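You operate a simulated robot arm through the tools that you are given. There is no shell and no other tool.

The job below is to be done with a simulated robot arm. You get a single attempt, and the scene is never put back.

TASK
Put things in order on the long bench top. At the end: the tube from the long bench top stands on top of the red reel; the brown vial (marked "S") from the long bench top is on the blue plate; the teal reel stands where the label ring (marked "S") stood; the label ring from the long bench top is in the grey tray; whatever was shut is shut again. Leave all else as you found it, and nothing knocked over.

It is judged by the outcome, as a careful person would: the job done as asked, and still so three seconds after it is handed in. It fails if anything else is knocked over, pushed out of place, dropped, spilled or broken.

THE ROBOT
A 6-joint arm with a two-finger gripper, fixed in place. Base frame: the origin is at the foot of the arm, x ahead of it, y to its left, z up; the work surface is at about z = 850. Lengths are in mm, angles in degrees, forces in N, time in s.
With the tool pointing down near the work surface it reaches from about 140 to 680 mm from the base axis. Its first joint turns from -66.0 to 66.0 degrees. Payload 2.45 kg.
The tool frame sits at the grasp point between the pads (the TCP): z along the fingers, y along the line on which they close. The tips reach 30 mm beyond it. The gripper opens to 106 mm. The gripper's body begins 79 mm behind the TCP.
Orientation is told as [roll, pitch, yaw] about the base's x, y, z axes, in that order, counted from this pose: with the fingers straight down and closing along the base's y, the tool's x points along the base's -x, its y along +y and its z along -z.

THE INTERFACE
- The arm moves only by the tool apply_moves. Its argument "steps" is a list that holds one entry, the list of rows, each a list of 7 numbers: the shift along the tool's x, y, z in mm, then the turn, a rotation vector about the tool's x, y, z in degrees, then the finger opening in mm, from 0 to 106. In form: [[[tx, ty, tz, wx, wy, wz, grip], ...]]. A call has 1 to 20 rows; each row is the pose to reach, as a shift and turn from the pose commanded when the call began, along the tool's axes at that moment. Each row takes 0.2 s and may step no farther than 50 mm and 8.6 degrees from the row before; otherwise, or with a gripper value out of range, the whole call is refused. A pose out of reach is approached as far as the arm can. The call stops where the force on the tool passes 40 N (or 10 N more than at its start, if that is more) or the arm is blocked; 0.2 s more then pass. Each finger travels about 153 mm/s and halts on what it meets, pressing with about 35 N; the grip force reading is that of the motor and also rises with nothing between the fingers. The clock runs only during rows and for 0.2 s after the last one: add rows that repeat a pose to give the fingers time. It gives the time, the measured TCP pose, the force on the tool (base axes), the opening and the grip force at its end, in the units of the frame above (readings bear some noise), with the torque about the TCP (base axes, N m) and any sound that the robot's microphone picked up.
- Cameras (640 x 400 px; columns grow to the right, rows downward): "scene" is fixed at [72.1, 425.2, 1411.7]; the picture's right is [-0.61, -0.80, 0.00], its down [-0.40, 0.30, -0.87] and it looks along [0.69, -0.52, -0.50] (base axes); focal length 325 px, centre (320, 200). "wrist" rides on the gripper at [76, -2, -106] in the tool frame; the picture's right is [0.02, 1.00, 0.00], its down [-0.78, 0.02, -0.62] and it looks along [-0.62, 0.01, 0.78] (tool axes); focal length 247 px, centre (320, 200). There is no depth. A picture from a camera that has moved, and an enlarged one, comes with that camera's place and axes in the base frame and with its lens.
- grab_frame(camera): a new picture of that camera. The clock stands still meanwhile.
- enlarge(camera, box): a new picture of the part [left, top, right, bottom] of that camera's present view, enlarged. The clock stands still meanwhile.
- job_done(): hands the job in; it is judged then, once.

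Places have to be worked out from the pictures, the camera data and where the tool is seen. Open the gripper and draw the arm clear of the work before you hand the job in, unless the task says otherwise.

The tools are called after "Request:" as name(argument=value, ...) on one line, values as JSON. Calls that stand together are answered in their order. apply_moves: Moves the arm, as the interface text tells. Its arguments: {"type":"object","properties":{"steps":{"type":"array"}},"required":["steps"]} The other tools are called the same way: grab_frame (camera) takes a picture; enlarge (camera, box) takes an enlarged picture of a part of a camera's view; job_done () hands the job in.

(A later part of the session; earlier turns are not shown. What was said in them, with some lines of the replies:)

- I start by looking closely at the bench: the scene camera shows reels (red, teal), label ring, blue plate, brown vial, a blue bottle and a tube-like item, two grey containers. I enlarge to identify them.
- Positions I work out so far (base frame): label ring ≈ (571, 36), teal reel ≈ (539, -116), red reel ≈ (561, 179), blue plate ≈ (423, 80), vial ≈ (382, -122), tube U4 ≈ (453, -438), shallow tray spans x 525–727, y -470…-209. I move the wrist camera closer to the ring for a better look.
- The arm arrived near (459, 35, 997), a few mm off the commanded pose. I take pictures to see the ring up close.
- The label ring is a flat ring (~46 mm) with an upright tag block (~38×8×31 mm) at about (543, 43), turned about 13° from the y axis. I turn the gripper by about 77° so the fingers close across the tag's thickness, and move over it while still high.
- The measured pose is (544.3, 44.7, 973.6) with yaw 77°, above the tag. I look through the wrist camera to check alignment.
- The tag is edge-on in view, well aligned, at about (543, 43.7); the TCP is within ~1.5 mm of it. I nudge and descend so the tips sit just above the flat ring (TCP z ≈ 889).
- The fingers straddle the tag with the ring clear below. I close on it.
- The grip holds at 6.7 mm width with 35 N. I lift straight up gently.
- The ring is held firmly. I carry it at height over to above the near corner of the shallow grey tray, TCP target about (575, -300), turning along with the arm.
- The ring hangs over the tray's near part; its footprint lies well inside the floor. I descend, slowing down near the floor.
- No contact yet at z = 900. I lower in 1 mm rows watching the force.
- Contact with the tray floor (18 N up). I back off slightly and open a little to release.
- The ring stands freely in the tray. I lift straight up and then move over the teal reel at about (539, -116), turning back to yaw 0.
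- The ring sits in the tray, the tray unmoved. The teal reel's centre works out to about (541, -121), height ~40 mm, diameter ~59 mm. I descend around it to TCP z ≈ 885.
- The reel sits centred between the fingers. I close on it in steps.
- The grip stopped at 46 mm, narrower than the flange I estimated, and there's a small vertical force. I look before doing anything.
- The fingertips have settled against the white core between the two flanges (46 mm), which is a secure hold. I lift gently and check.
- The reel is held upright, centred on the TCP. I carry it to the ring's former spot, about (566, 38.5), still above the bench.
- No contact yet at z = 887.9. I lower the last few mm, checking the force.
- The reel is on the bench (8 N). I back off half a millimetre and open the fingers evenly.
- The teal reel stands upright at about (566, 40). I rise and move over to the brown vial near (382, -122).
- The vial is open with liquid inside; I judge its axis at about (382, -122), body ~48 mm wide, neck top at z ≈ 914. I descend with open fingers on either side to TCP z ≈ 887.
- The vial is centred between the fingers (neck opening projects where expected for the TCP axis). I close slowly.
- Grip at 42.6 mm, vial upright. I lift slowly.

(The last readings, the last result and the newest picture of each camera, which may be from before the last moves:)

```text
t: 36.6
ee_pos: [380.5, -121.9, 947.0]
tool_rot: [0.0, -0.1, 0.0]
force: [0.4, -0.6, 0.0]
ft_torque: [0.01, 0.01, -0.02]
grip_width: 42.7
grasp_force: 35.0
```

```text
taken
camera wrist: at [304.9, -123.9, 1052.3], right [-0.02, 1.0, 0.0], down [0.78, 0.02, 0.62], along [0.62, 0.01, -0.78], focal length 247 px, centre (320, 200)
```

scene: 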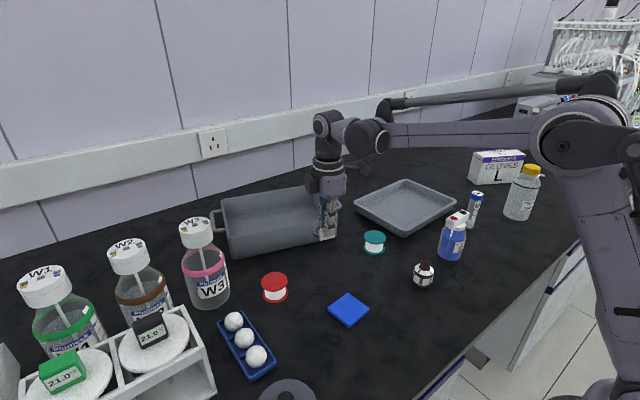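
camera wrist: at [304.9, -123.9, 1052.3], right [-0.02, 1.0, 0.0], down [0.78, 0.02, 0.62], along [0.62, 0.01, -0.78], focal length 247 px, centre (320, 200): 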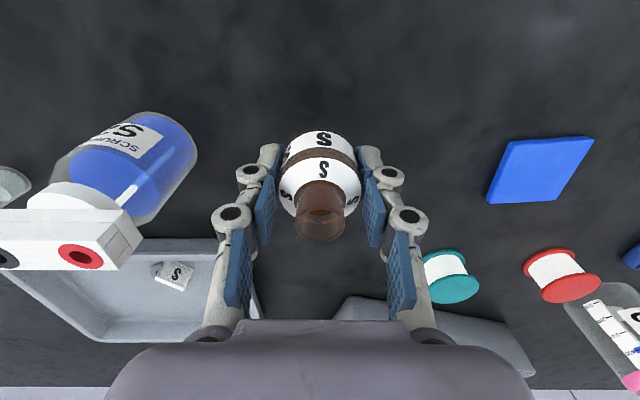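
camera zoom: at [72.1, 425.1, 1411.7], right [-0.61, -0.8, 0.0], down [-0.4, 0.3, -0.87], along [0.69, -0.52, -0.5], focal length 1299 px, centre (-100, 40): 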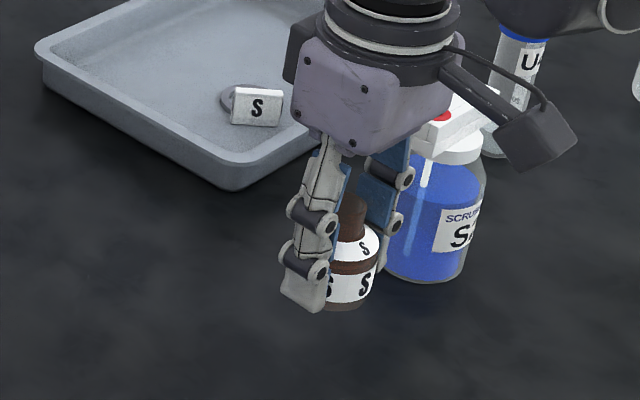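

The vial hangs upright. I carry it smoothly to above the blue plate centre, about (422, 79.5).

Request:
apply_moves(steps=[[[-0.4, 2, 0, 0, 0, 0, 38], [-1.6, 8, 0, 0, 0, 0, 38], [-3.6, 18, 0, 0, 0, 0, 38], [-6.4, 32, 0, 0, 0, 0, 38], [-9.6, 48, 0, 0, 0, 0, 38], [-12.8, 64, 0, 0, 0, 0, 38], [-16, 80.6, 0, 0, 0, 0, 38], [-19.2, 96.7, 0, 0, 0, 0, 38], [-22.4, 112.8, 0, 0, 0, 0, 38], [-25.6, 129, 0, 0, 0, 0, 38], [-28.8, 145, 0, 0, 0, 0, 38], [-32, 161.2, 0, 0, 0, 0, 38], [-35.2, 177.3, 0, 0, 0, 0, 38], [-37.6, 189.4, 0, 0, 0, 0, 38], [-39.2, 197.5, 0, 0, 0, 0, 38], [-40, 201.5, 0, 0, 0, 0, 38], [-40, 201.5, 0, 0, 0, 0, 38], [-40, 201.5, 0, 0, 0, 0, 38]]])

Request:
grab_frame(camera="wrist")

Request:
enlarge(camera="scene", box=[290, 230, 410, 340])

```text
t: 40.4
ee_pos: [422.3, 79.7, 946.8]
tool_rot: [0.0, 0.0, 0.1]
force: [0.8, 0.0, -1.1]
ft_torque: [0.0, 0.01, 0.04]
grip_width: 42.8
grasp_force: 35.3
```

```text
taken
camera wrist: at [345.2, 77.9, 1051.2], right [-0.02, 1.0, 0.0], down [0.78, 0.02, 0.62], along [0.62, 0.01, -0.78], focal length 247 px, centre (320, 200)
```

wrist: 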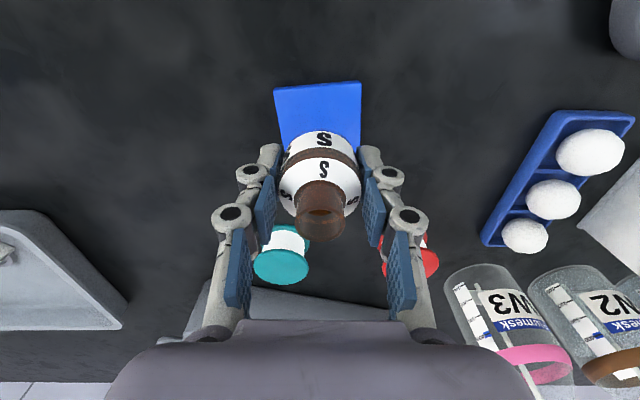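

```text
3.64 times, centred on (350, 285) of scene
camera zoom: at [72.1, 425.2, 1411.7], right [-0.61, -0.8, 0.0], down [-0.4, 0.3, -0.87], along [0.69, -0.52, -0.5], focal length 1181 px, centre (211, -109)
```

zoom: 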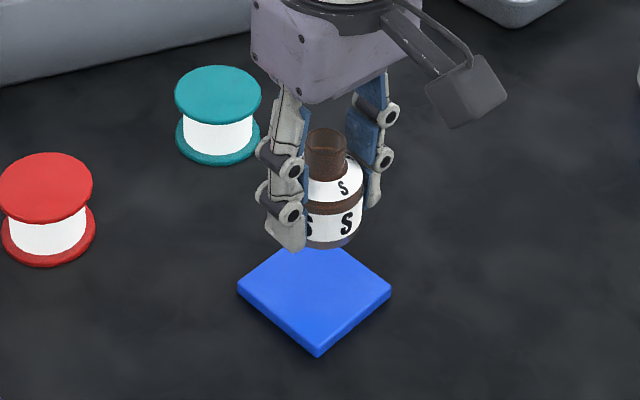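

The plate centre reads about (424, 80). I descend slowly to just above it.

Request:
apply_moves(steps=[[[-2, 0.5, 4, 0, 0, 0, 38], [-2, 0.5, 14, 0, 0, 0, 38], [-2, 0.5, 24, 0, 0, 0, 38], [-2, 0.5, 34, 0, 0, 0, 38], [-2, 0.5, 41, 0, 0, 0, 38], [-2, 0.5, 46, 0, 0, 0, 38], [-2, 0.5, 48, 0, 0, 0, 38], [-2, 0.5, 48, 0, 0, 0, 38]]])

Request:
enlarge(camera="scene", box=[290, 240, 410, 340])

Request:
grab_frame(camera="wrist")

```text
t: 42.2
ee_pos: [425.1, 80.8, 896.6]
tool_rot: [-0.1, 0.0, 0.0]
force: [-0.6, -0.4, -1.4]
ft_torque: [-0.01, 0.01, 0.0]
grip_width: 42.5
grasp_force: 34.9
```

```text
4.00 times, centred on (350, 290) of scene
camera zoom: at [72.1, 425.2, 1411.7], right [-0.61, -0.8, 0.0], down [-0.4, 0.3, -0.87], along [0.69, -0.52, -0.5], focal length 1299 px, centre (200, -160)
```

zoom: 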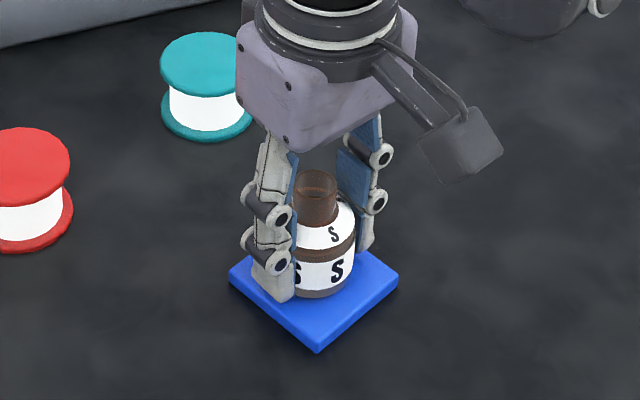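

```text
taken
camera wrist: at [348.6, 79.3, 1002.7], right [-0.02, 1.0, 0.0], down [0.78, 0.02, 0.62], along [0.62, 0.01, -0.78], focal length 247 px, centre (320, 200)
```

wrist: 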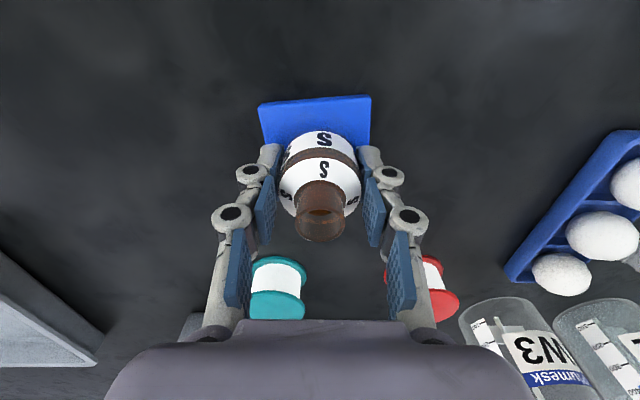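

Still free at z ≈ 898. I lower in 1 mm rows.

Request:
apply_moves(steps=[[[0, 0, 1, 0, 0, 0, 38], [0, 0, 2, 0, 0, 0, 38], [0, 0, 2, 0, 0, 0, 38]]])

```text
t: 43.0
ee_pos: [425.6, 79.6, 896.0]
tool_rot: [0.0, -0.1, -0.1]
force: [1.3, 0.2, 19.7]
ft_torque: [0.02, -0.11, -0.01]
grip_width: 42.5
grasp_force: 35.0
```

Contact with the plate (20 N). I back off slightly and open the fingers gradually.

Request:
apply_moves(steps=[[[0, 0, -0.8, 0, 0, 0, 38], [0, 0, -0.8, 0, 0, 0, 42], [0, 0, -0.8, 0, 0, 0, 46], [0, 0, -0.8, 0, 0, 0, 54], [0, 0, -0.8, 0, 0, 0, 66], [0, 0, -0.8, 0, 0, 0, 80], [0, 0, -0.8, 0, 0, 0, 94], [0, 0, -0.8, 0, 0, 0, 94]]])

Request:
enlarge(camera="scene", box=[290, 240, 410, 340])

Request:
grab_frame(camera="wrist")

```text
t: 44.8
ee_pos: [425.3, 80.4, 895.7]
tool_rot: [0.0, 0.0, 0.0]
force: [0.2, -0.3, 0.1]
ft_torque: [0.0, 0.01, 0.05]
grip_width: 93.9
grasp_force: 0.0
```

```text
4.00 times, centred on (350, 290) of scene
camera zoom: at [72.1, 425.2, 1411.7], right [-0.61, -0.8, 0.0], down [-0.4, 0.3, -0.87], along [0.69, -0.52, -0.5], focal length 1299 px, centre (200, -160)
```

zoom: 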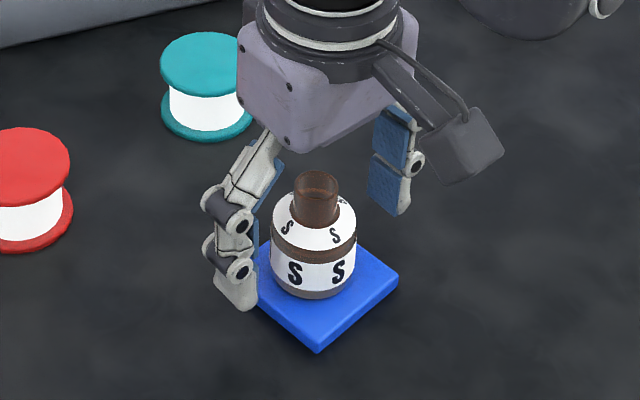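

```text
taken
camera wrist: at [348.3, 78.9, 1002.2], right [-0.02, 1.0, 0.0], down [0.78, 0.02, 0.62], along [0.62, 0.01, -0.78], focal length 247 px, centre (320, 200)
```

wrist: 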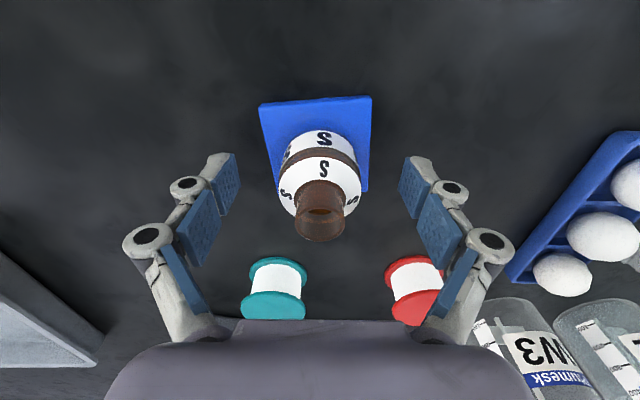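

The vial stands centred on the blue plate. I raise the gripper well clear.

Request:
apply_moves(steps=[[[0, 0, -12, 0, 0, 0, 94], [0, 0, -40, 0, 0, 0, 94], [0, 0, -80, 0, 0, 0, 94], [0, 0, -120, 0, 0, 0, 94], [0, 0, -160, 0, 0, 0, 94], [0, 0, -192, 0, 0, 0, 94], [0, 0, -192, 0, 0, 0, 94]]])

Request:
enlarge(camera="scene", box=[220, 200, 400, 340])

Request:
grab_frame(camera="wrist")

```text
t: 46.4
ee_pos: [422.2, 79.0, 1086.8]
tool_rot: [0.0, -0.1, 0.1]
force: [0.0, -0.7, 0.3]
ft_torque: [0.0, 0.01, 0.01]
grip_width: 94.0
grasp_force: 0.0
```

```text
2.86 times, centred on (310, 270) of scene
camera zoom: at [72.1, 425.1, 1411.7], right [-0.61, -0.8, 0.0], down [-0.4, 0.3, -0.87], along [0.69, -0.52, -0.5], focal length 928 px, centre (349, 0)
```

zoom: 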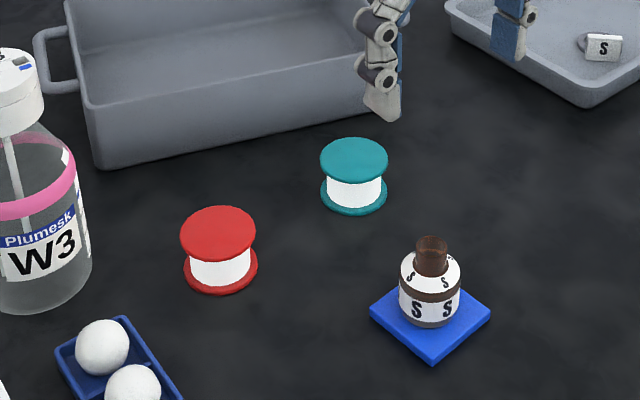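

```text
taken
camera wrist: at [345.4, 78.3, 1192.4], right [-0.02, 1.0, 0.0], down [0.78, 0.02, 0.62], along [0.62, 0.01, -0.78], focal length 247 px, centre (320, 200)
```

wrist: 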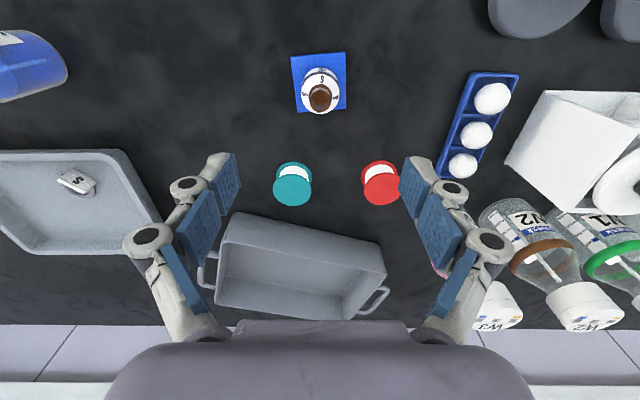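

Everything placed so far stands well. I move at height to above the U4 tube near (453, -438), turning the gripper with the arm.

Request:
apply_moves(steps=[[[-0.6, -10.4, 0, 0, 0, 0.9, 94], [-2.3, -41.4, 0, 0, 0, 3.5, 94], [-4.6, -82.9, 0, 0, 0, 7, 94], [-7, -124.3, 0, 0, 0, 10.6, 94], [-9.3, -165.8, 0, 0, 0, 14.1, 94], [-11.6, -207.2, 0, 0, 0, 17.6, 94], [-13.9, -248.6, 0, 0, 0, 21.1, 94], [-16.2, -290.1, 0, 0, 0, 24.6, 94], [-18.6, -331.5, 0, 0, 0, 28.2, 94], [-20.9, -373, 0, 0, 0, 31.7, 94], [-23.2, -414.4, 0, 0, 0, 35.2, 94], [-25.5, -455.8, 0, 0, 0, 38.7, 94], [-27.3, -486.9, 0, 0, 0, 41.4, 94], [-28.4, -507.6, 0, 0, 0, 43.1, 94], [-29, -518, 0, 0, 0, 44, 94], [-29, -518, 0, 0, 0, 44, 94], [-29, -518, 0, 0, 0, 44, 94]]])

Request:
grab_frame(camera="wrist")

Request:
enlarge(camera="scene", box=[400, 130, 560, 270])

```text
t: 50.0
ee_pos: [449.9, -438.2, 1086.8]
tool_rot: [0.0, 0.1, -44.1]
force: [1.7, -0.1, 0.3]
ft_torque: [-0.01, -0.03, -0.01]
grip_width: 93.7
grasp_force: 0.0
```

```text
taken
camera wrist: at [395.1, -386.3, 1192.0], right [0.68, 0.73, 0.0], down [0.57, -0.53, 0.62], along [0.46, -0.42, -0.78], focal length 247 px, centre (320, 200)
```

wrist: 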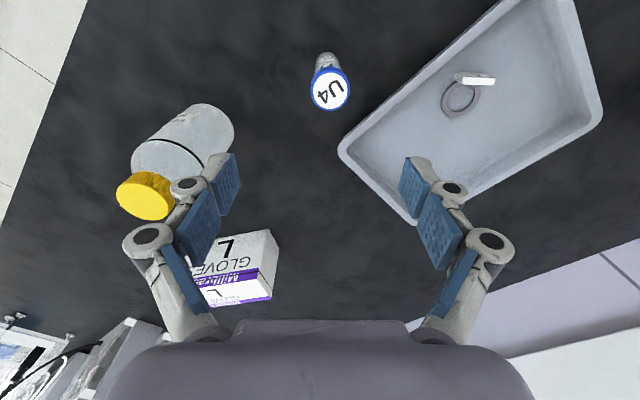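

```text
2.86 times, centred on (480, 200) of scene
camera zoom: at [72.1, 425.1, 1411.7], right [-0.61, -0.8, 0.0], down [-0.4, 0.3, -0.87], along [0.69, -0.52, -0.5], focal length 928 px, centre (-137, 200)
```

zoom: 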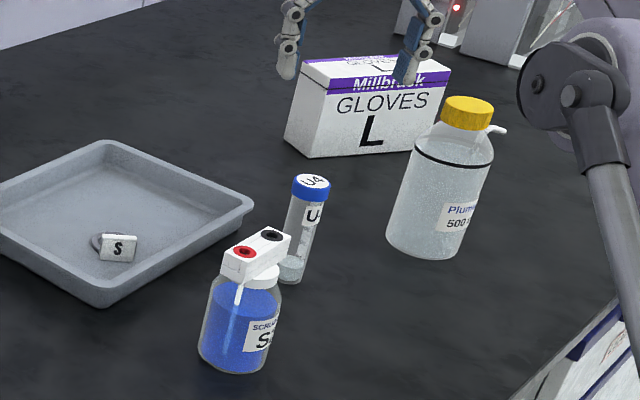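

Combining both cameras, the tube's cap centre is at about (444, -420), top z ≈ 966. I move over it and somewhat lower for a second look.

Request:
apply_moves(steps=[[[10, 3.5, 10, 0, 0, 0, 94], [19, 6.7, 30, 0, 0, 0, 94], [19, 6.7, 45, 0, 0, 0, 94], [19, 6.7, 45, 0, 0, 0, 94], [19, 6.7, 45, 0, 0, 0, 94]]])

Request:
grab_frame(camera="wrist")

Request:
enlarge(camera="wrist", box=[260, 40, 400, 150])

Request:
enlarge(camera="scene", box=[410, 130, 540, 250])

```text
t: 51.2
ee_pos: [443.7, -419.8, 1043.8]
tool_rot: [0.1, -0.1, -44.1]
force: [-0.7, 0.3, -0.4]
ft_torque: [-0.01, 0.04, -0.03]
grip_width: 93.8
grasp_force: 0.0
```

```text
taken
camera wrist: at [387.3, -368.6, 1149.4], right [0.68, 0.73, 0.0], down [0.57, -0.53, 0.62], along [0.46, -0.42, -0.78], focal length 247 px, centre (320, 200)
```

wrist: 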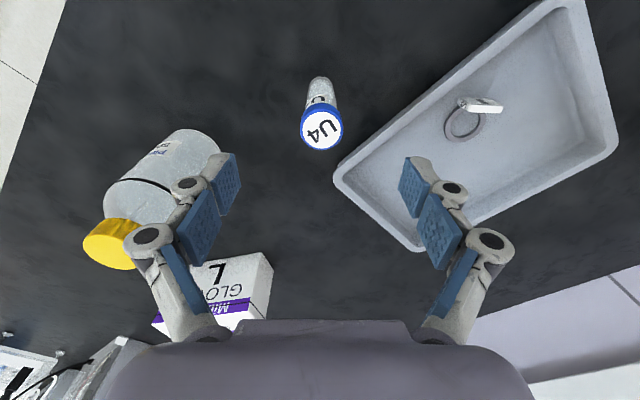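

```text
3.64 times, centred on (330, 95) of wrist
camera zoom: at [387.3, -368.6, 1149.4], right [0.68, 0.73, 0.0], down [0.57, -0.53, 0.62], along [0.46, -0.42, -0.78], focal length 898 px, centre (284, 582)
```

zoom: 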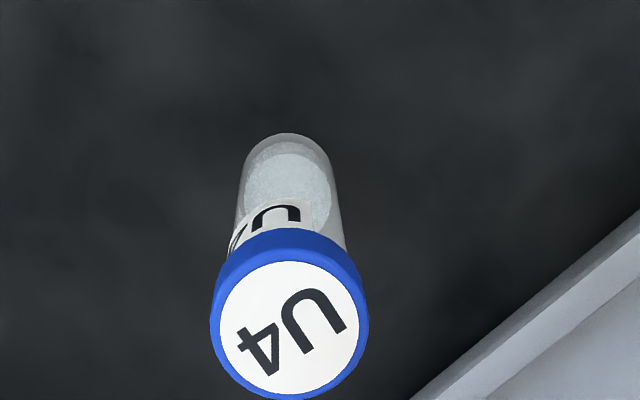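

```text
3.33 times, centred on (475, 190) of scene
camera zoom: at [72.1, 425.2, 1411.7], right [-0.61, -0.8, 0.0], down [-0.4, 0.3, -0.87], along [0.69, -0.52, -0.5], focal length 1083 px, centre (-197, 233)
```

zoom: 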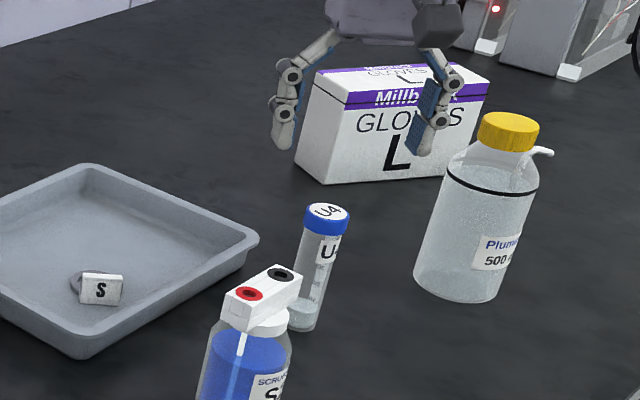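

The second view confirms the tube upright at (444, -420.6), body ~28 mm, cap ~33 mm, top ≈ 966. I descend around it to TCP z ≈ 907, gripping the body below the cap while the palm stays above the cap.

Request:
apply_moves(steps=[[[-0.4, -0.4, 15, 0, 0, 0, 90], [-0.4, -0.4, 40, 0, 0, 0, 90], [-0.4, -0.4, 70, 0, 0, 0, 90], [-0.4, -0.4, 95, 0, 0, 0, 90], [-0.4, -0.4, 115, 0, 0, 0, 90], [-0.4, -0.4, 130, 0, 0, 0, 90], [-0.4, -0.4, 137.7, 0, 0, 0, 90], [-0.4, -0.4, 137.7, 0, 0, 0, 90]]])

Request:
grab_frame(camera="wrist")

Request:
enlarge(camera="scene", box=[410, 150, 530, 250])

```text
t: 53.0
ee_pos: [442.6, -421.0, 906.9]
tool_rot: [0.0, 0.0, -44.0]
force: [-0.9, 0.1, 0.2]
ft_torque: [0.02, 0.03, 0.0]
grip_width: 90.0
grasp_force: 0.1
```

```text
taken
camera wrist: at [386.8, -369.1, 1012.6], right [0.68, 0.73, 0.0], down [0.57, -0.53, 0.62], along [0.46, -0.42, -0.78], focal length 247 px, centre (320, 200)
```

wrist: 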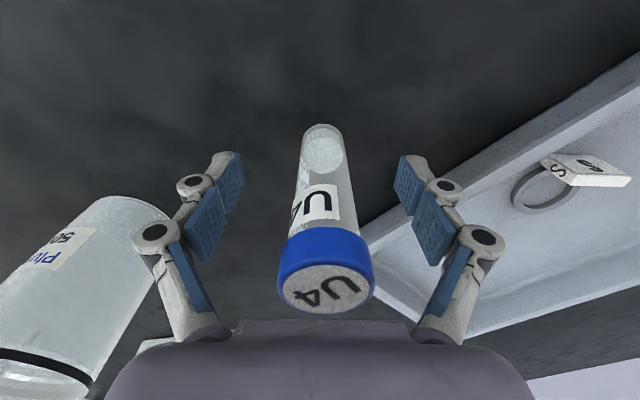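

```text
4.00 times, centred on (470, 200) of scene
camera zoom: at [72.1, 425.2, 1411.7], right [-0.61, -0.8, 0.0], down [-0.4, 0.3, -0.87], along [0.69, -0.52, -0.5], focal length 1299 px, centre (-280, 200)
```

zoom: 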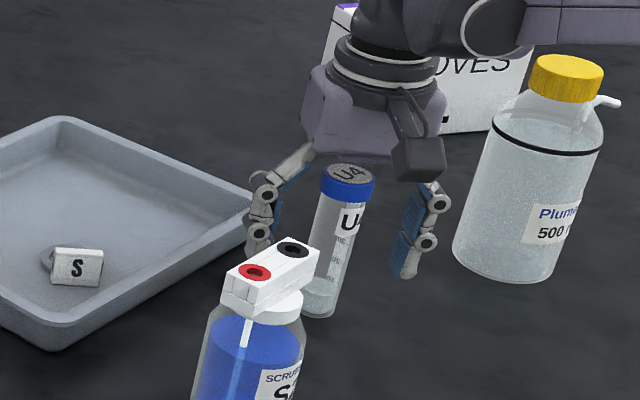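

The tube is centred to within ~1.5 mm; I shift by that amount and close slowly on the body.

Request:
apply_moves(steps=[[[0, 1.5, 0, 0, 0, 0, 90], [0, 1.5, 0, 0, 0, 0, 70], [0, 1.5, 0, 0, 0, 0, 54], [0, 1.5, 0, 0, 0, 0, 42], [0, 1.5, 0, 0, 0, 0, 36], [0, 1.5, 0, 0, 0, 0, 32], [0, 1.5, 0, 0, 0, 0, 28], [0, 1.5, 0, 0, 0, 0, 24], [0, 1.5, 0, 0, 0, 0, 20], [0, 1.5, 0, 0, 0, 0, 20]]])

Request:
grab_frame(camera="wrist")

Request:
enlarge(camera="scene", box=[410, 150, 530, 250])

```text
t: 55.2
ee_pos: [444.0, -419.0, 906.4]
tool_rot: [0.0, 0.0, -44.0]
force: [-0.2, 0.9, 0.9]
ft_torque: [0.0, 0.04, 0.0]
grip_width: 27.6
grasp_force: 35.0
```

```text
taken
camera wrist: at [388.3, -367.9, 1012.6], right [0.68, 0.73, 0.0], down [0.57, -0.53, 0.62], along [0.46, -0.42, -0.78], focal length 247 px, centre (320, 200)
```

wrist: 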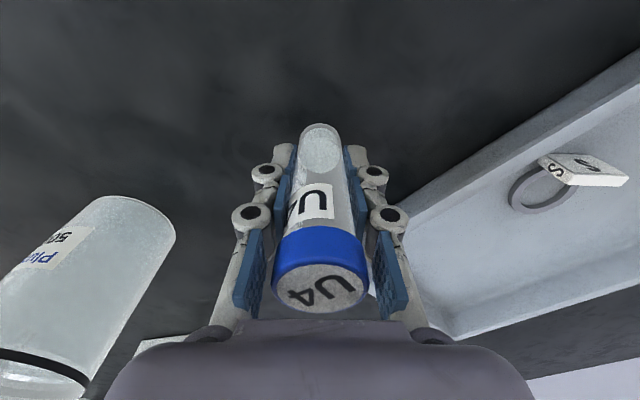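

```text
4.00 times, centred on (470, 200) of scene
camera zoom: at [72.1, 425.2, 1411.7], right [-0.61, -0.8, 0.0], down [-0.4, 0.3, -0.87], along [0.69, -0.52, -0.5], focal length 1299 px, centre (-280, 200)
```

zoom: 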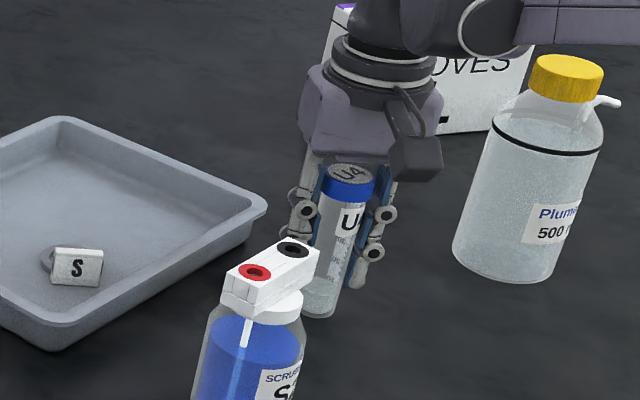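

The tube is held at 27.6 mm with 35 N, upright. I lift it gently straight up.

Request:
apply_moves(steps=[[[0, 0, -2, 0, 0, 0, 20], [0, 0, -7, 0, 0, 0, 20], [0, 0, -16, 0, 0, 0, 20], [0, 0, -30, 0, 0, 0, 20], [0, 0, -46, 0, 0, 0, 20], [0, 0, -62, 0, 0, 0, 20], [0, 0, -78, 0, 0, 0, 20], [0, 0, -94, 0, 0, 0, 20], [0, 0, -110, 0, 0, 0, 20], [0, 0, -125, 0, 0, 0, 20], [0, 0, -136, 0, 0, 0, 20], [0, 0, -142, 0, 0, 0, 20], [0, 0, -143, 0, 0, 0, 20], [0, 0, -143, 0, 0, 0, 20]]])

Request:
grab_frame(camera="scene")

Request:
grab_frame(camera="wrist")

```text
t: 58.2
ee_pos: [445.8, -418.2, 1049.0]
tool_rot: [0.1, 0.0, -44.0]
force: [0.8, -0.1, -0.4]
ft_torque: [-0.01, -0.03, 0.02]
grip_width: 27.5
grasp_force: 35.0
```

```text
taken
```

scene: 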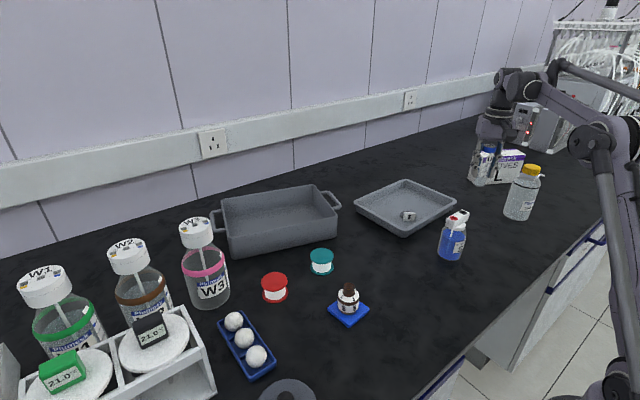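

```text
taken
camera wrist: at [390.0, -366.4, 1155.2], right [0.68, 0.73, 0.0], down [0.57, -0.53, 0.62], along [0.46, -0.42, -0.78], focal length 247 px, centre (320, 200)
```

wrist: 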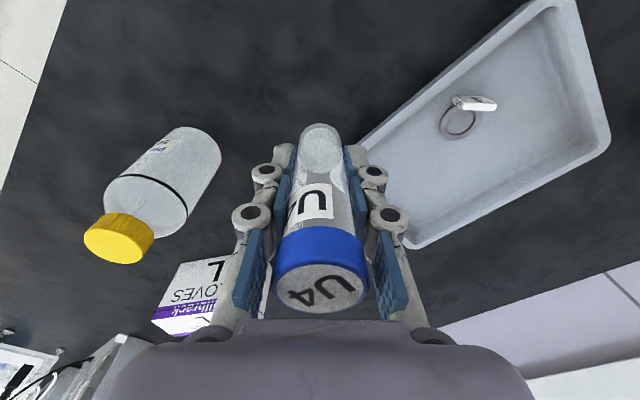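

The tube is securely held. I carry it at height in two gentle legs toward the red reel; first leg now.

Request:
apply_moves(steps=[[[1.7, 2.5, 0, 0, 0, -0.3, 20], [5, 7.6, 0, 0, 0, -0.8, 20], [10, 15.3, 0, 0, 0, -1.6, 20], [18.3, 28, 0, 0, 0, -2.9, 20], [28.3, 43.3, 0, 0, 0, -4.4, 20], [39.9, 61.1, 0, 0, 0, -6.2, 20], [51.6, 79, 0, 0, 0, -8.1, 20], [63.2, 96.8, 0, 0, 0, -9.9, 20], [74.8, 114.6, 0, 0, 0, -11.7, 20], [86.5, 132.5, 0, 0, 0, -13.5, 20], [98.1, 150.3, 0, 0, 0, -15.3, 20], [109.8, 168.1, 0, 0, 0, -17.2, 20], [121.4, 186, 0, 0, 0, -19, 20], [133, 203.8, 0, 0, 0, -20.8, 20], [144.7, 221.6, 0, 0, 0, -22.6, 20], [154.7, 236.9, 0, 0, 0, -24.2, 20], [161.3, 247.1, 0, 0, 0, -25.2, 20], [164.6, 252.2, 0, 0, 0, -25.7, 20], [166.3, 254.8, 0, 0, 0, -26, 20], [166.3, 254.8, 0, 0, 0, -26, 20]]])

```text
t: 62.4
ee_pos: [502.3, -120.5, 1050.9]
tool_rot: [0.0, 0.0, -17.9]
force: [0.4, 0.3, 0.3]
ft_torque: [0.03, 0.03, 0.01]
grip_width: 27.3
grasp_force: 34.9
```

The first leg went fine; TCP is at (502, -121, 1050), tube held. Second leg to above the red reel at about (560, 178).

Request:
apply_moves(steps=[[[0.4, 3, 0, 0, 0, -0.3, 20], [1.1, 9.1, 0, 0, 0, -0.8, 20], [2.3, 18.1, 0, 0, 0, -1.6, 20], [4.1, 33.2, 0, 0, 0, -2.9, 20], [6.4, 51.3, 0, 0, 0, -4.4, 20], [9, 72.5, 0, 0, 0, -6.2, 20], [11.7, 93.6, 0, 0, 0, -8.1, 20], [14.3, 114.7, 0, 0, 0, -9.9, 20], [16.9, 135.9, 0, 0, 0, -11.7, 20], [19.6, 157, 0, 0, 0, -13.5, 20], [22.2, 178.1, 0, 0, 0, -15.3, 20], [24.8, 199.3, 0, 0, 0, -17.2, 20], [27.4, 220.4, 0, 0, 0, -19, 20], [30.1, 241.5, 0, 0, 0, -20.8, 20], [32.7, 262.7, 0, 0, 0, -22.6, 20], [35, 280.8, 0, 0, 0, -24.2, 20], [36.5, 292.8, 0, 0, 0, -25.2, 20], [37.2, 298.9, 0, 0, 0, -25.7, 20], [37.6, 301.9, 0, 0, 0, -26, 20], [37.6, 301.9, 0, 0, 0, -26, 20]]])

Request:
grab_frame(camera="wrist")

Request:
enlarge(camera="wrist", box=[260, 60, 400, 170])

Request:
enlarge(camera="scene", box=[200, 180, 360, 310])

```text
t: 66.6
ee_pos: [560.4, 177.0, 1049.6]
tool_rot: [0.0, 0.0, 8.1]
force: [0.9, 0.3, -0.1]
ft_torque: [-0.02, -0.02, 0.01]
grip_width: 27.8
grasp_force: 35.3
```

```text
taken
camera wrist: at [485.4, 165.7, 1155.2], right [-0.16, 0.99, 0.0], down [0.77, 0.12, 0.62], along [0.61, 0.1, -0.78], focal length 247 px, centre (320, 200)
```

wrist: 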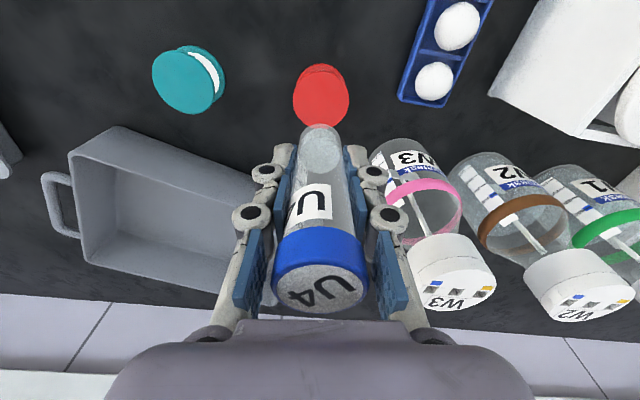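

```text
3.64 times, centred on (330, 115) of wrist
camera zoom: at [485.4, 165.7, 1155.2], right [-0.16, 0.99, 0.0], down [0.77, 0.12, 0.62], along [0.61, 0.1, -0.78], focal length 898 px, centre (284, 509)
```

zoom: 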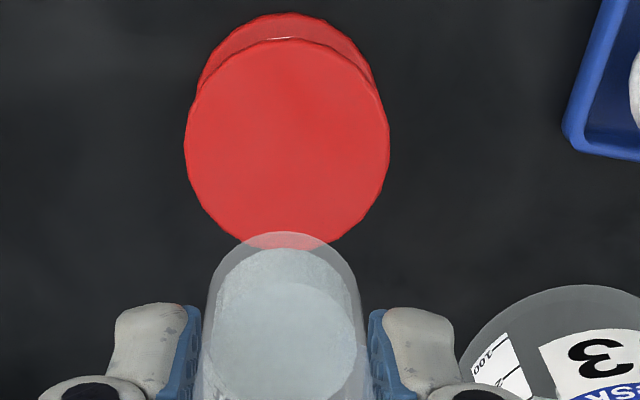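

```text
3.08 times, centred on (280, 245) of scene
camera zoom: at [72.1, 425.2, 1411.7], right [-0.61, -0.8, 0.0], down [-0.4, 0.3, -0.87], along [0.69, -0.52, -0.5], focal length 999 px, centre (443, 62)
```

zoom: 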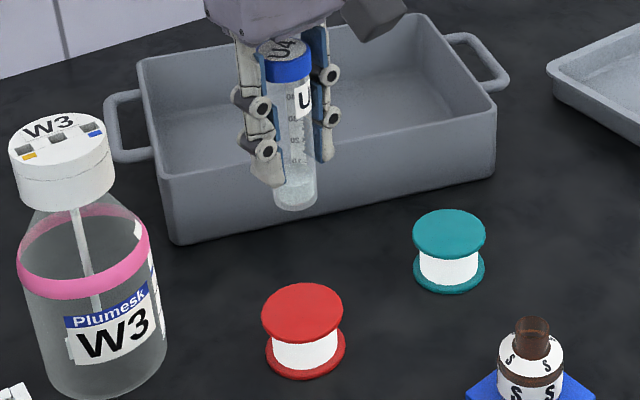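

The red reel's top disc centre is at about (561.5, 178.5); the tube is aligned with the TCP. I adjust by ~1.5 mm and descend to just above the reel.

Request:
apply_moves(steps=[[[-1.6, 0.3, 3, 0, 0, 0, 20], [-1.6, 0.3, 10, 0, 0, 0, 20], [-1.6, 0.3, 22, 0, 0, 0, 20], [-1.6, 0.3, 36, 0, 0, 0, 20], [-1.6, 0.3, 50, 0, 0, 0, 20], [-1.6, 0.3, 64, 0, 0, 0, 20], [-1.6, 0.3, 76, 0, 0, 0, 20], [-1.6, 0.3, 85, 0, 0, 0, 20], [-1.6, 0.3, 91, 0, 0, 0, 20], [-1.6, 0.3, 94, 0, 0, 0, 20], [-1.6, 0.3, 94, 0, 0, 0, 20], [-1.6, 0.3, 94, 0, 0, 0, 20]]])

Request:
grab_frame(camera="wrist")

Request:
enlarge(camera="wrist", box=[260, 60, 400, 170])

Request:
enlarge(camera="scene", box=[220, 210, 330, 310])

```text
t: 69.2
ee_pos: [560.9, 177.2, 956.4]
tool_rot: [0.0, 0.0, 8.0]
force: [-0.1, 0.2, -0.4]
ft_torque: [0.01, 0.02, 0.02]
grip_width: 27.4
grasp_force: 34.9
```

```text
taken
camera wrist: at [486.0, 165.2, 1061.3], right [-0.16, 0.99, 0.0], down [0.77, 0.12, 0.62], along [0.61, 0.1, -0.78], focal length 247 px, centre (320, 200)
```

wrist: 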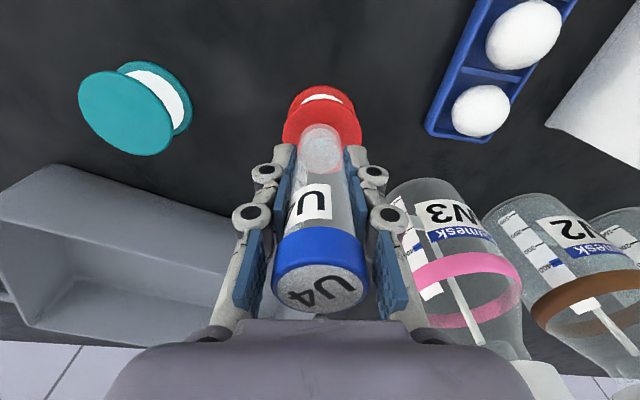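

```text
3.64 times, centred on (330, 115) of wrist
camera zoom: at [486.0, 165.2, 1061.3], right [-0.16, 0.99, 0.0], down [0.77, 0.12, 0.62], along [0.61, 0.1, -0.78], focal length 898 px, centre (284, 509)
```

zoom: 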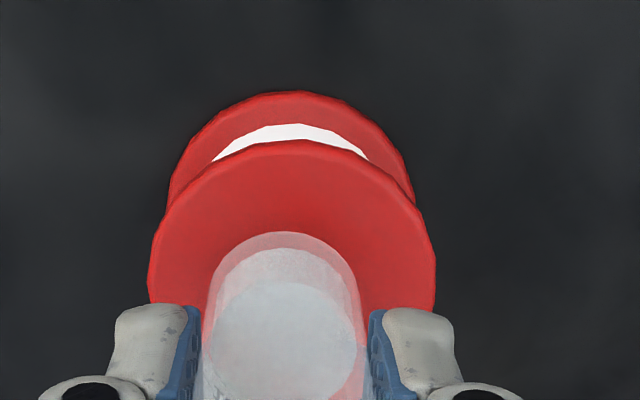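

```text
4.00 times, centred on (275, 260) of scene
camera zoom: at [72.1, 425.2, 1411.7], right [-0.61, -0.8, 0.0], down [-0.4, 0.3, -0.87], along [0.69, -0.52, -0.5], focal length 1299 px, centre (500, -40)
```

zoom: 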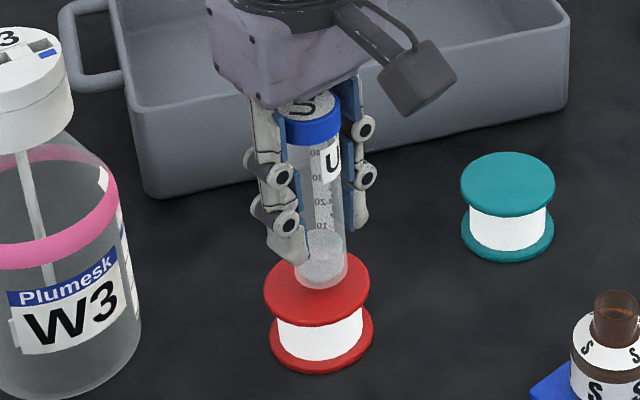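

The tube's foot is above the disc, about 1.5–2 mm off-centre; I correct that and lower to about 3 mm above expected contact.

Request:
apply_moves(steps=[[[-1.6, 1.1, 0, 0, 0, 0, 20], [-1.6, 1.1, 2, 0, 0, 0, 20], [-1.6, 1.1, 4, 0, 0, 0, 20], [-1.6, 1.1, 6, 0, 0, 0, 20], [-1.6, 1.1, 7, 0, 0, 0, 20], [-1.6, 1.1, 7, 0, 0, 0, 20]]])

Request:
enlarge(camera="scene", box=[230, 220, 320, 310])

```text
t: 70.6
ee_pos: [562.9, 180.4, 948.8]
tool_rot: [0.0, 0.0, 8.0]
force: [-0.3, 0.4, -0.2]
ft_torque: [-0.01, -0.02, 0.01]
grip_width: 27.5
grasp_force: 34.4
```

```text
4.44 times, centred on (275, 265) of scene
camera zoom: at [72.1, 425.2, 1411.7], right [-0.61, -0.8, 0.0], down [-0.4, 0.3, -0.87], along [0.69, -0.52, -0.5], focal length 1444 px, centre (520, -89)
```

zoom: 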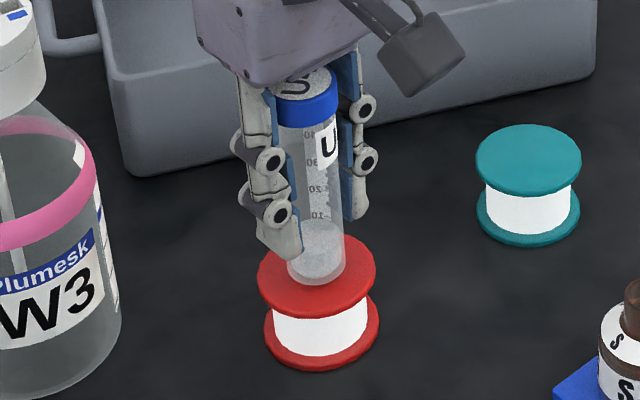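

Free still at 949, and the tube looks centred over the red disc. I lower in 1 mm rows.

Request:
apply_moves(steps=[[[0, 0, 1, 0, 0, 0, 20], [0, 0, 2, 0, 0, 0, 20], [0, 0, 2, 0, 0, 0, 20]]])

```text
t: 71.4
ee_pos: [563.0, 179.6, 947.4]
tool_rot: [0.0, 0.1, 7.9]
force: [-0.3, -0.2, 1.2]
ft_torque: [-0.03, 0.0, -0.01]
grip_width: 27.5
grasp_force: 34.9
```

No contact yet (1 N, within noise). Another millimetre.

Request:
apply_moves(steps=[[[0, 0, 0.5, 0, 0, 0, 20], [0, 0, 1, 0, 0, 0, 20], [0, 0, 1, 0, 0, 0, 20]]])

```text
t: 72.2
ee_pos: [563.5, 180.3, 945.5]
tool_rot: [0.0, 0.0, 8.0]
force: [-0.6, -0.5, 14.1]
ft_torque: [-0.06, 0.02, 0.03]
grip_width: 27.4
grasp_force: 34.7
```

Contact with the reel top (14 N, negligible torque). I back off half a millimetre and open slowly and evenly.

Request:
apply_moves(steps=[[[0, 0, -0.5, 0, 0, 0, 22], [0, 0, -0.5, 0, 0, 0, 26], [0, 0, -0.5, 0, 0, 0, 28], [0, 0, -0.5, 0, 0, 0, 30], [0, 0, -0.5, 0, 0, 0, 34], [0, 0, -0.5, 0, 0, 0, 40], [0, 0, -0.5, 0, 0, 0, 50], [0, 0, -0.5, 0, 0, 0, 60], [0, 0, -0.5, 0, 0, 0, 66], [0, 0, -0.5, 0, 0, 0, 66]]])

Request:
grab_frame(camera="wrist")

Request:
enlarge(camera="scene", box=[230, 200, 330, 310])

```text
t: 74.4
ee_pos: [564.5, 179.3, 947.7]
tool_rot: [0.0, 0.0, 8.0]
force: [-0.1, -0.1, -0.3]
ft_torque: [-0.01, 0.01, 0.02]
grip_width: 66.1
grasp_force: 0.1
```

```text
taken
camera wrist: at [488.2, 168.0, 1052.5], right [-0.16, 0.99, 0.0], down [0.77, 0.12, 0.62], along [0.61, 0.1, -0.78], focal length 247 px, centre (320, 200)
```

wrist: 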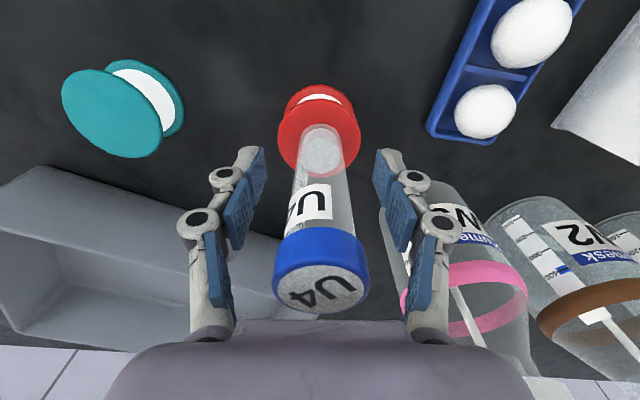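

```text
3.64 times, centred on (280, 255) of scene
camera zoom: at [72.1, 425.2, 1411.7], right [-0.61, -0.8, 0.0], down [-0.4, 0.3, -0.87], along [0.69, -0.52, -0.5], focal length 1181 px, centre (466, 0)
```

zoom: 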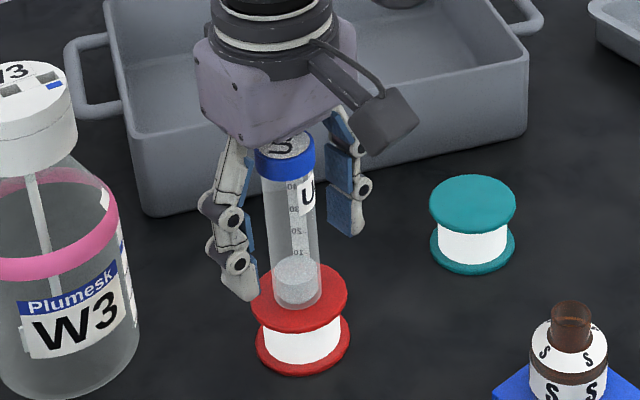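

The tube stands free on the red reel. I rise straight up until the tips are well above the cap.

Request:
apply_moves(steps=[[[0, 0, -5, 0, 0, 0, 66], [0, 0, -15, 0, 0, 0, 66], [0, 0, -35, 0, 0, 0, 66], [0, 0, -60, 0, 0, 0, 66], [0, 0, -90, 0, 0, 0, 66], [0, 0, -120, 0, 0, 0, 66], [0, 0, -150, 0, 0, 0, 66], [0, 0, -175, 0, 0, 0, 66], [0, 0, -175, 0, 0, 0, 66]]])

Request:
grab_frame(camera="scene")

Request:
grab_frame(camera="wrist")

```text
t: 76.4
ee_pos: [563.7, 178.4, 1119.6]
tool_rot: [0.1, -0.1, 7.9]
force: [-0.2, -0.4, -1.0]
ft_torque: [0.02, 0.01, 0.01]
grip_width: 66.0
grasp_force: 0.0
```

```text
taken
```

scene: 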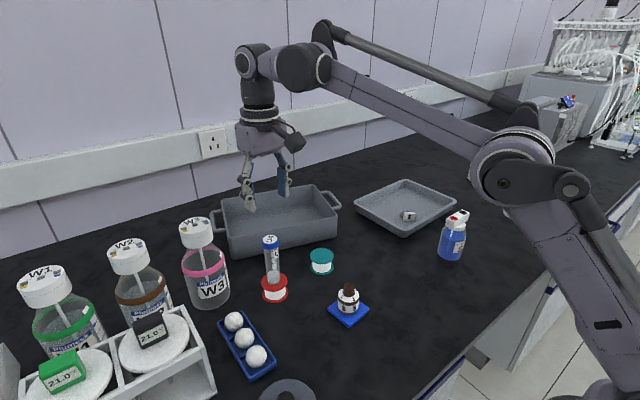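

```text
taken
camera wrist: at [487.8, 165.7, 1225.5], right [-0.16, 0.99, 0.0], down [0.77, 0.12, 0.62], along [0.61, 0.1, -0.78], focal length 247 px, centre (320, 200)
```

wrist: 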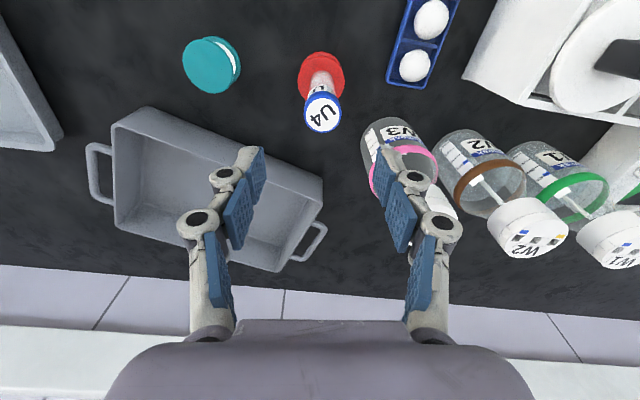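

All four items look right. I retreat to near the starting pose, opening the gripper fully, and then check the whole scene once more.

Request:
apply_moves(steps=[[[25, -7, -20, 0, 0, 1, 66], [56, -16, -40, 0, 0, 2, 70], [88, -25, -55, 0, 0, 3, 80], [120, -34, -60, 0, 0, 4, 90], [152, -44, -60, 0, 0, 5, 100], [185, -53, -60, 0, 0, 6, 106], [218, -63, -60, 0, 0, 7, 106], [240, -69, -60, 0, 0, 8, 106], [250, -72, -60, 0, 0, 8, 106], [250, -72, -60, 0, 0, 8, 106], [250, -72, -60, 0, 0, 8, 106]]])

Request:
grab_frame(camera="scene")

Request:
grab_frame(camera="wrist")

Request:
enlarge(camera="scene", box=[220, 180, 460, 340])

```text
t: 78.8
ee_pos: [325.3, 71.3, 1180.3]
tool_rot: [0.1, 0.0, 0.2]
force: [0.4, -0.1, -0.5]
ft_torque: [0.04, -0.02, -0.02]
grip_width: 106.1
grasp_force: 0.1
```

```text
taken
```

scene: 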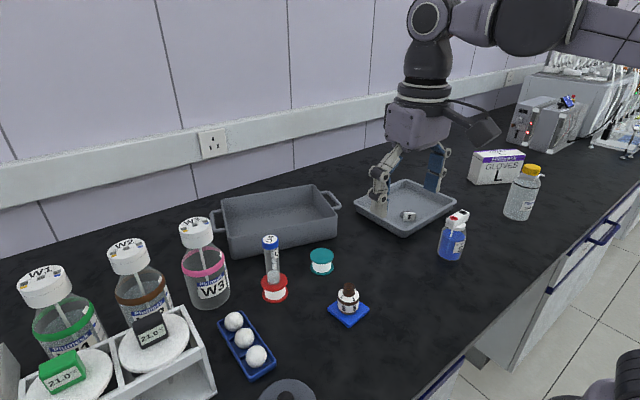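

```text
taken
camera wrist: at [249.0, 70.3, 1285.4], right [-0.02, 1.0, 0.0], down [0.78, 0.02, 0.62], along [0.62, 0.01, -0.78], focal length 247 px, centre (320, 200)
```

wrist: 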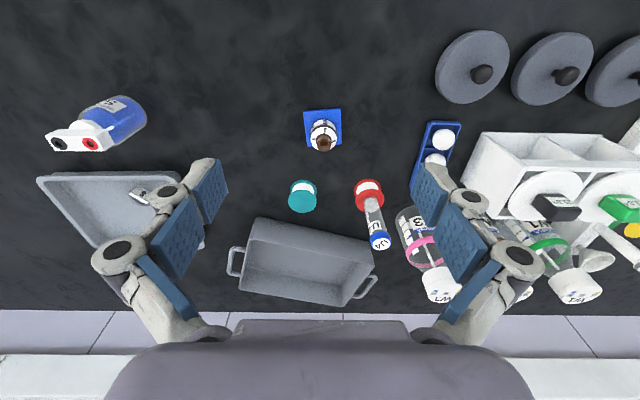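

```text
2.50 times, centred on (340, 260) of scene
camera zoom: at [72.1, 425.1, 1411.7], right [-0.61, -0.8, 0.0], down [-0.4, 0.3, -0.87], along [0.69, -0.52, -0.5], focal length 812 px, centre (270, 50)
```

zoom: 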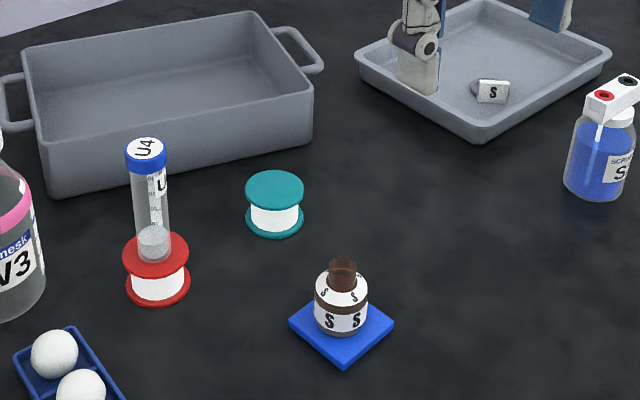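

The final view shows the tube upright on the red reel, the vial on the blue plate, the teal reel where the ring stood, and the ring in the grey tray. Nothing else has moved, and the gripper is open and clear, so I hand the job in.

Request:
job_done()

```text
The job is handed in.
```

The job is done and handed in. In the last pictures everything was upright and nothing else appeared to have moved.

- **Tube:** the U4 tube stands on top of the red reel, close to its centre.
- **Brown vial:** it stands upright near the centre of the blue plate. It had no cap at the start and I saw no spill.
- **Teal reel:** it stands where the label ring was, within about 10 mm of the ring's original position.
- **Label ring:** it stands in the shallow grey tray. I took that one to be "the grey tray" rather than the deep grey bin with handles.

I opened nothing during the job, so there was nothing to shut again. The gripper is fully open and the arm is back near its starting pose.
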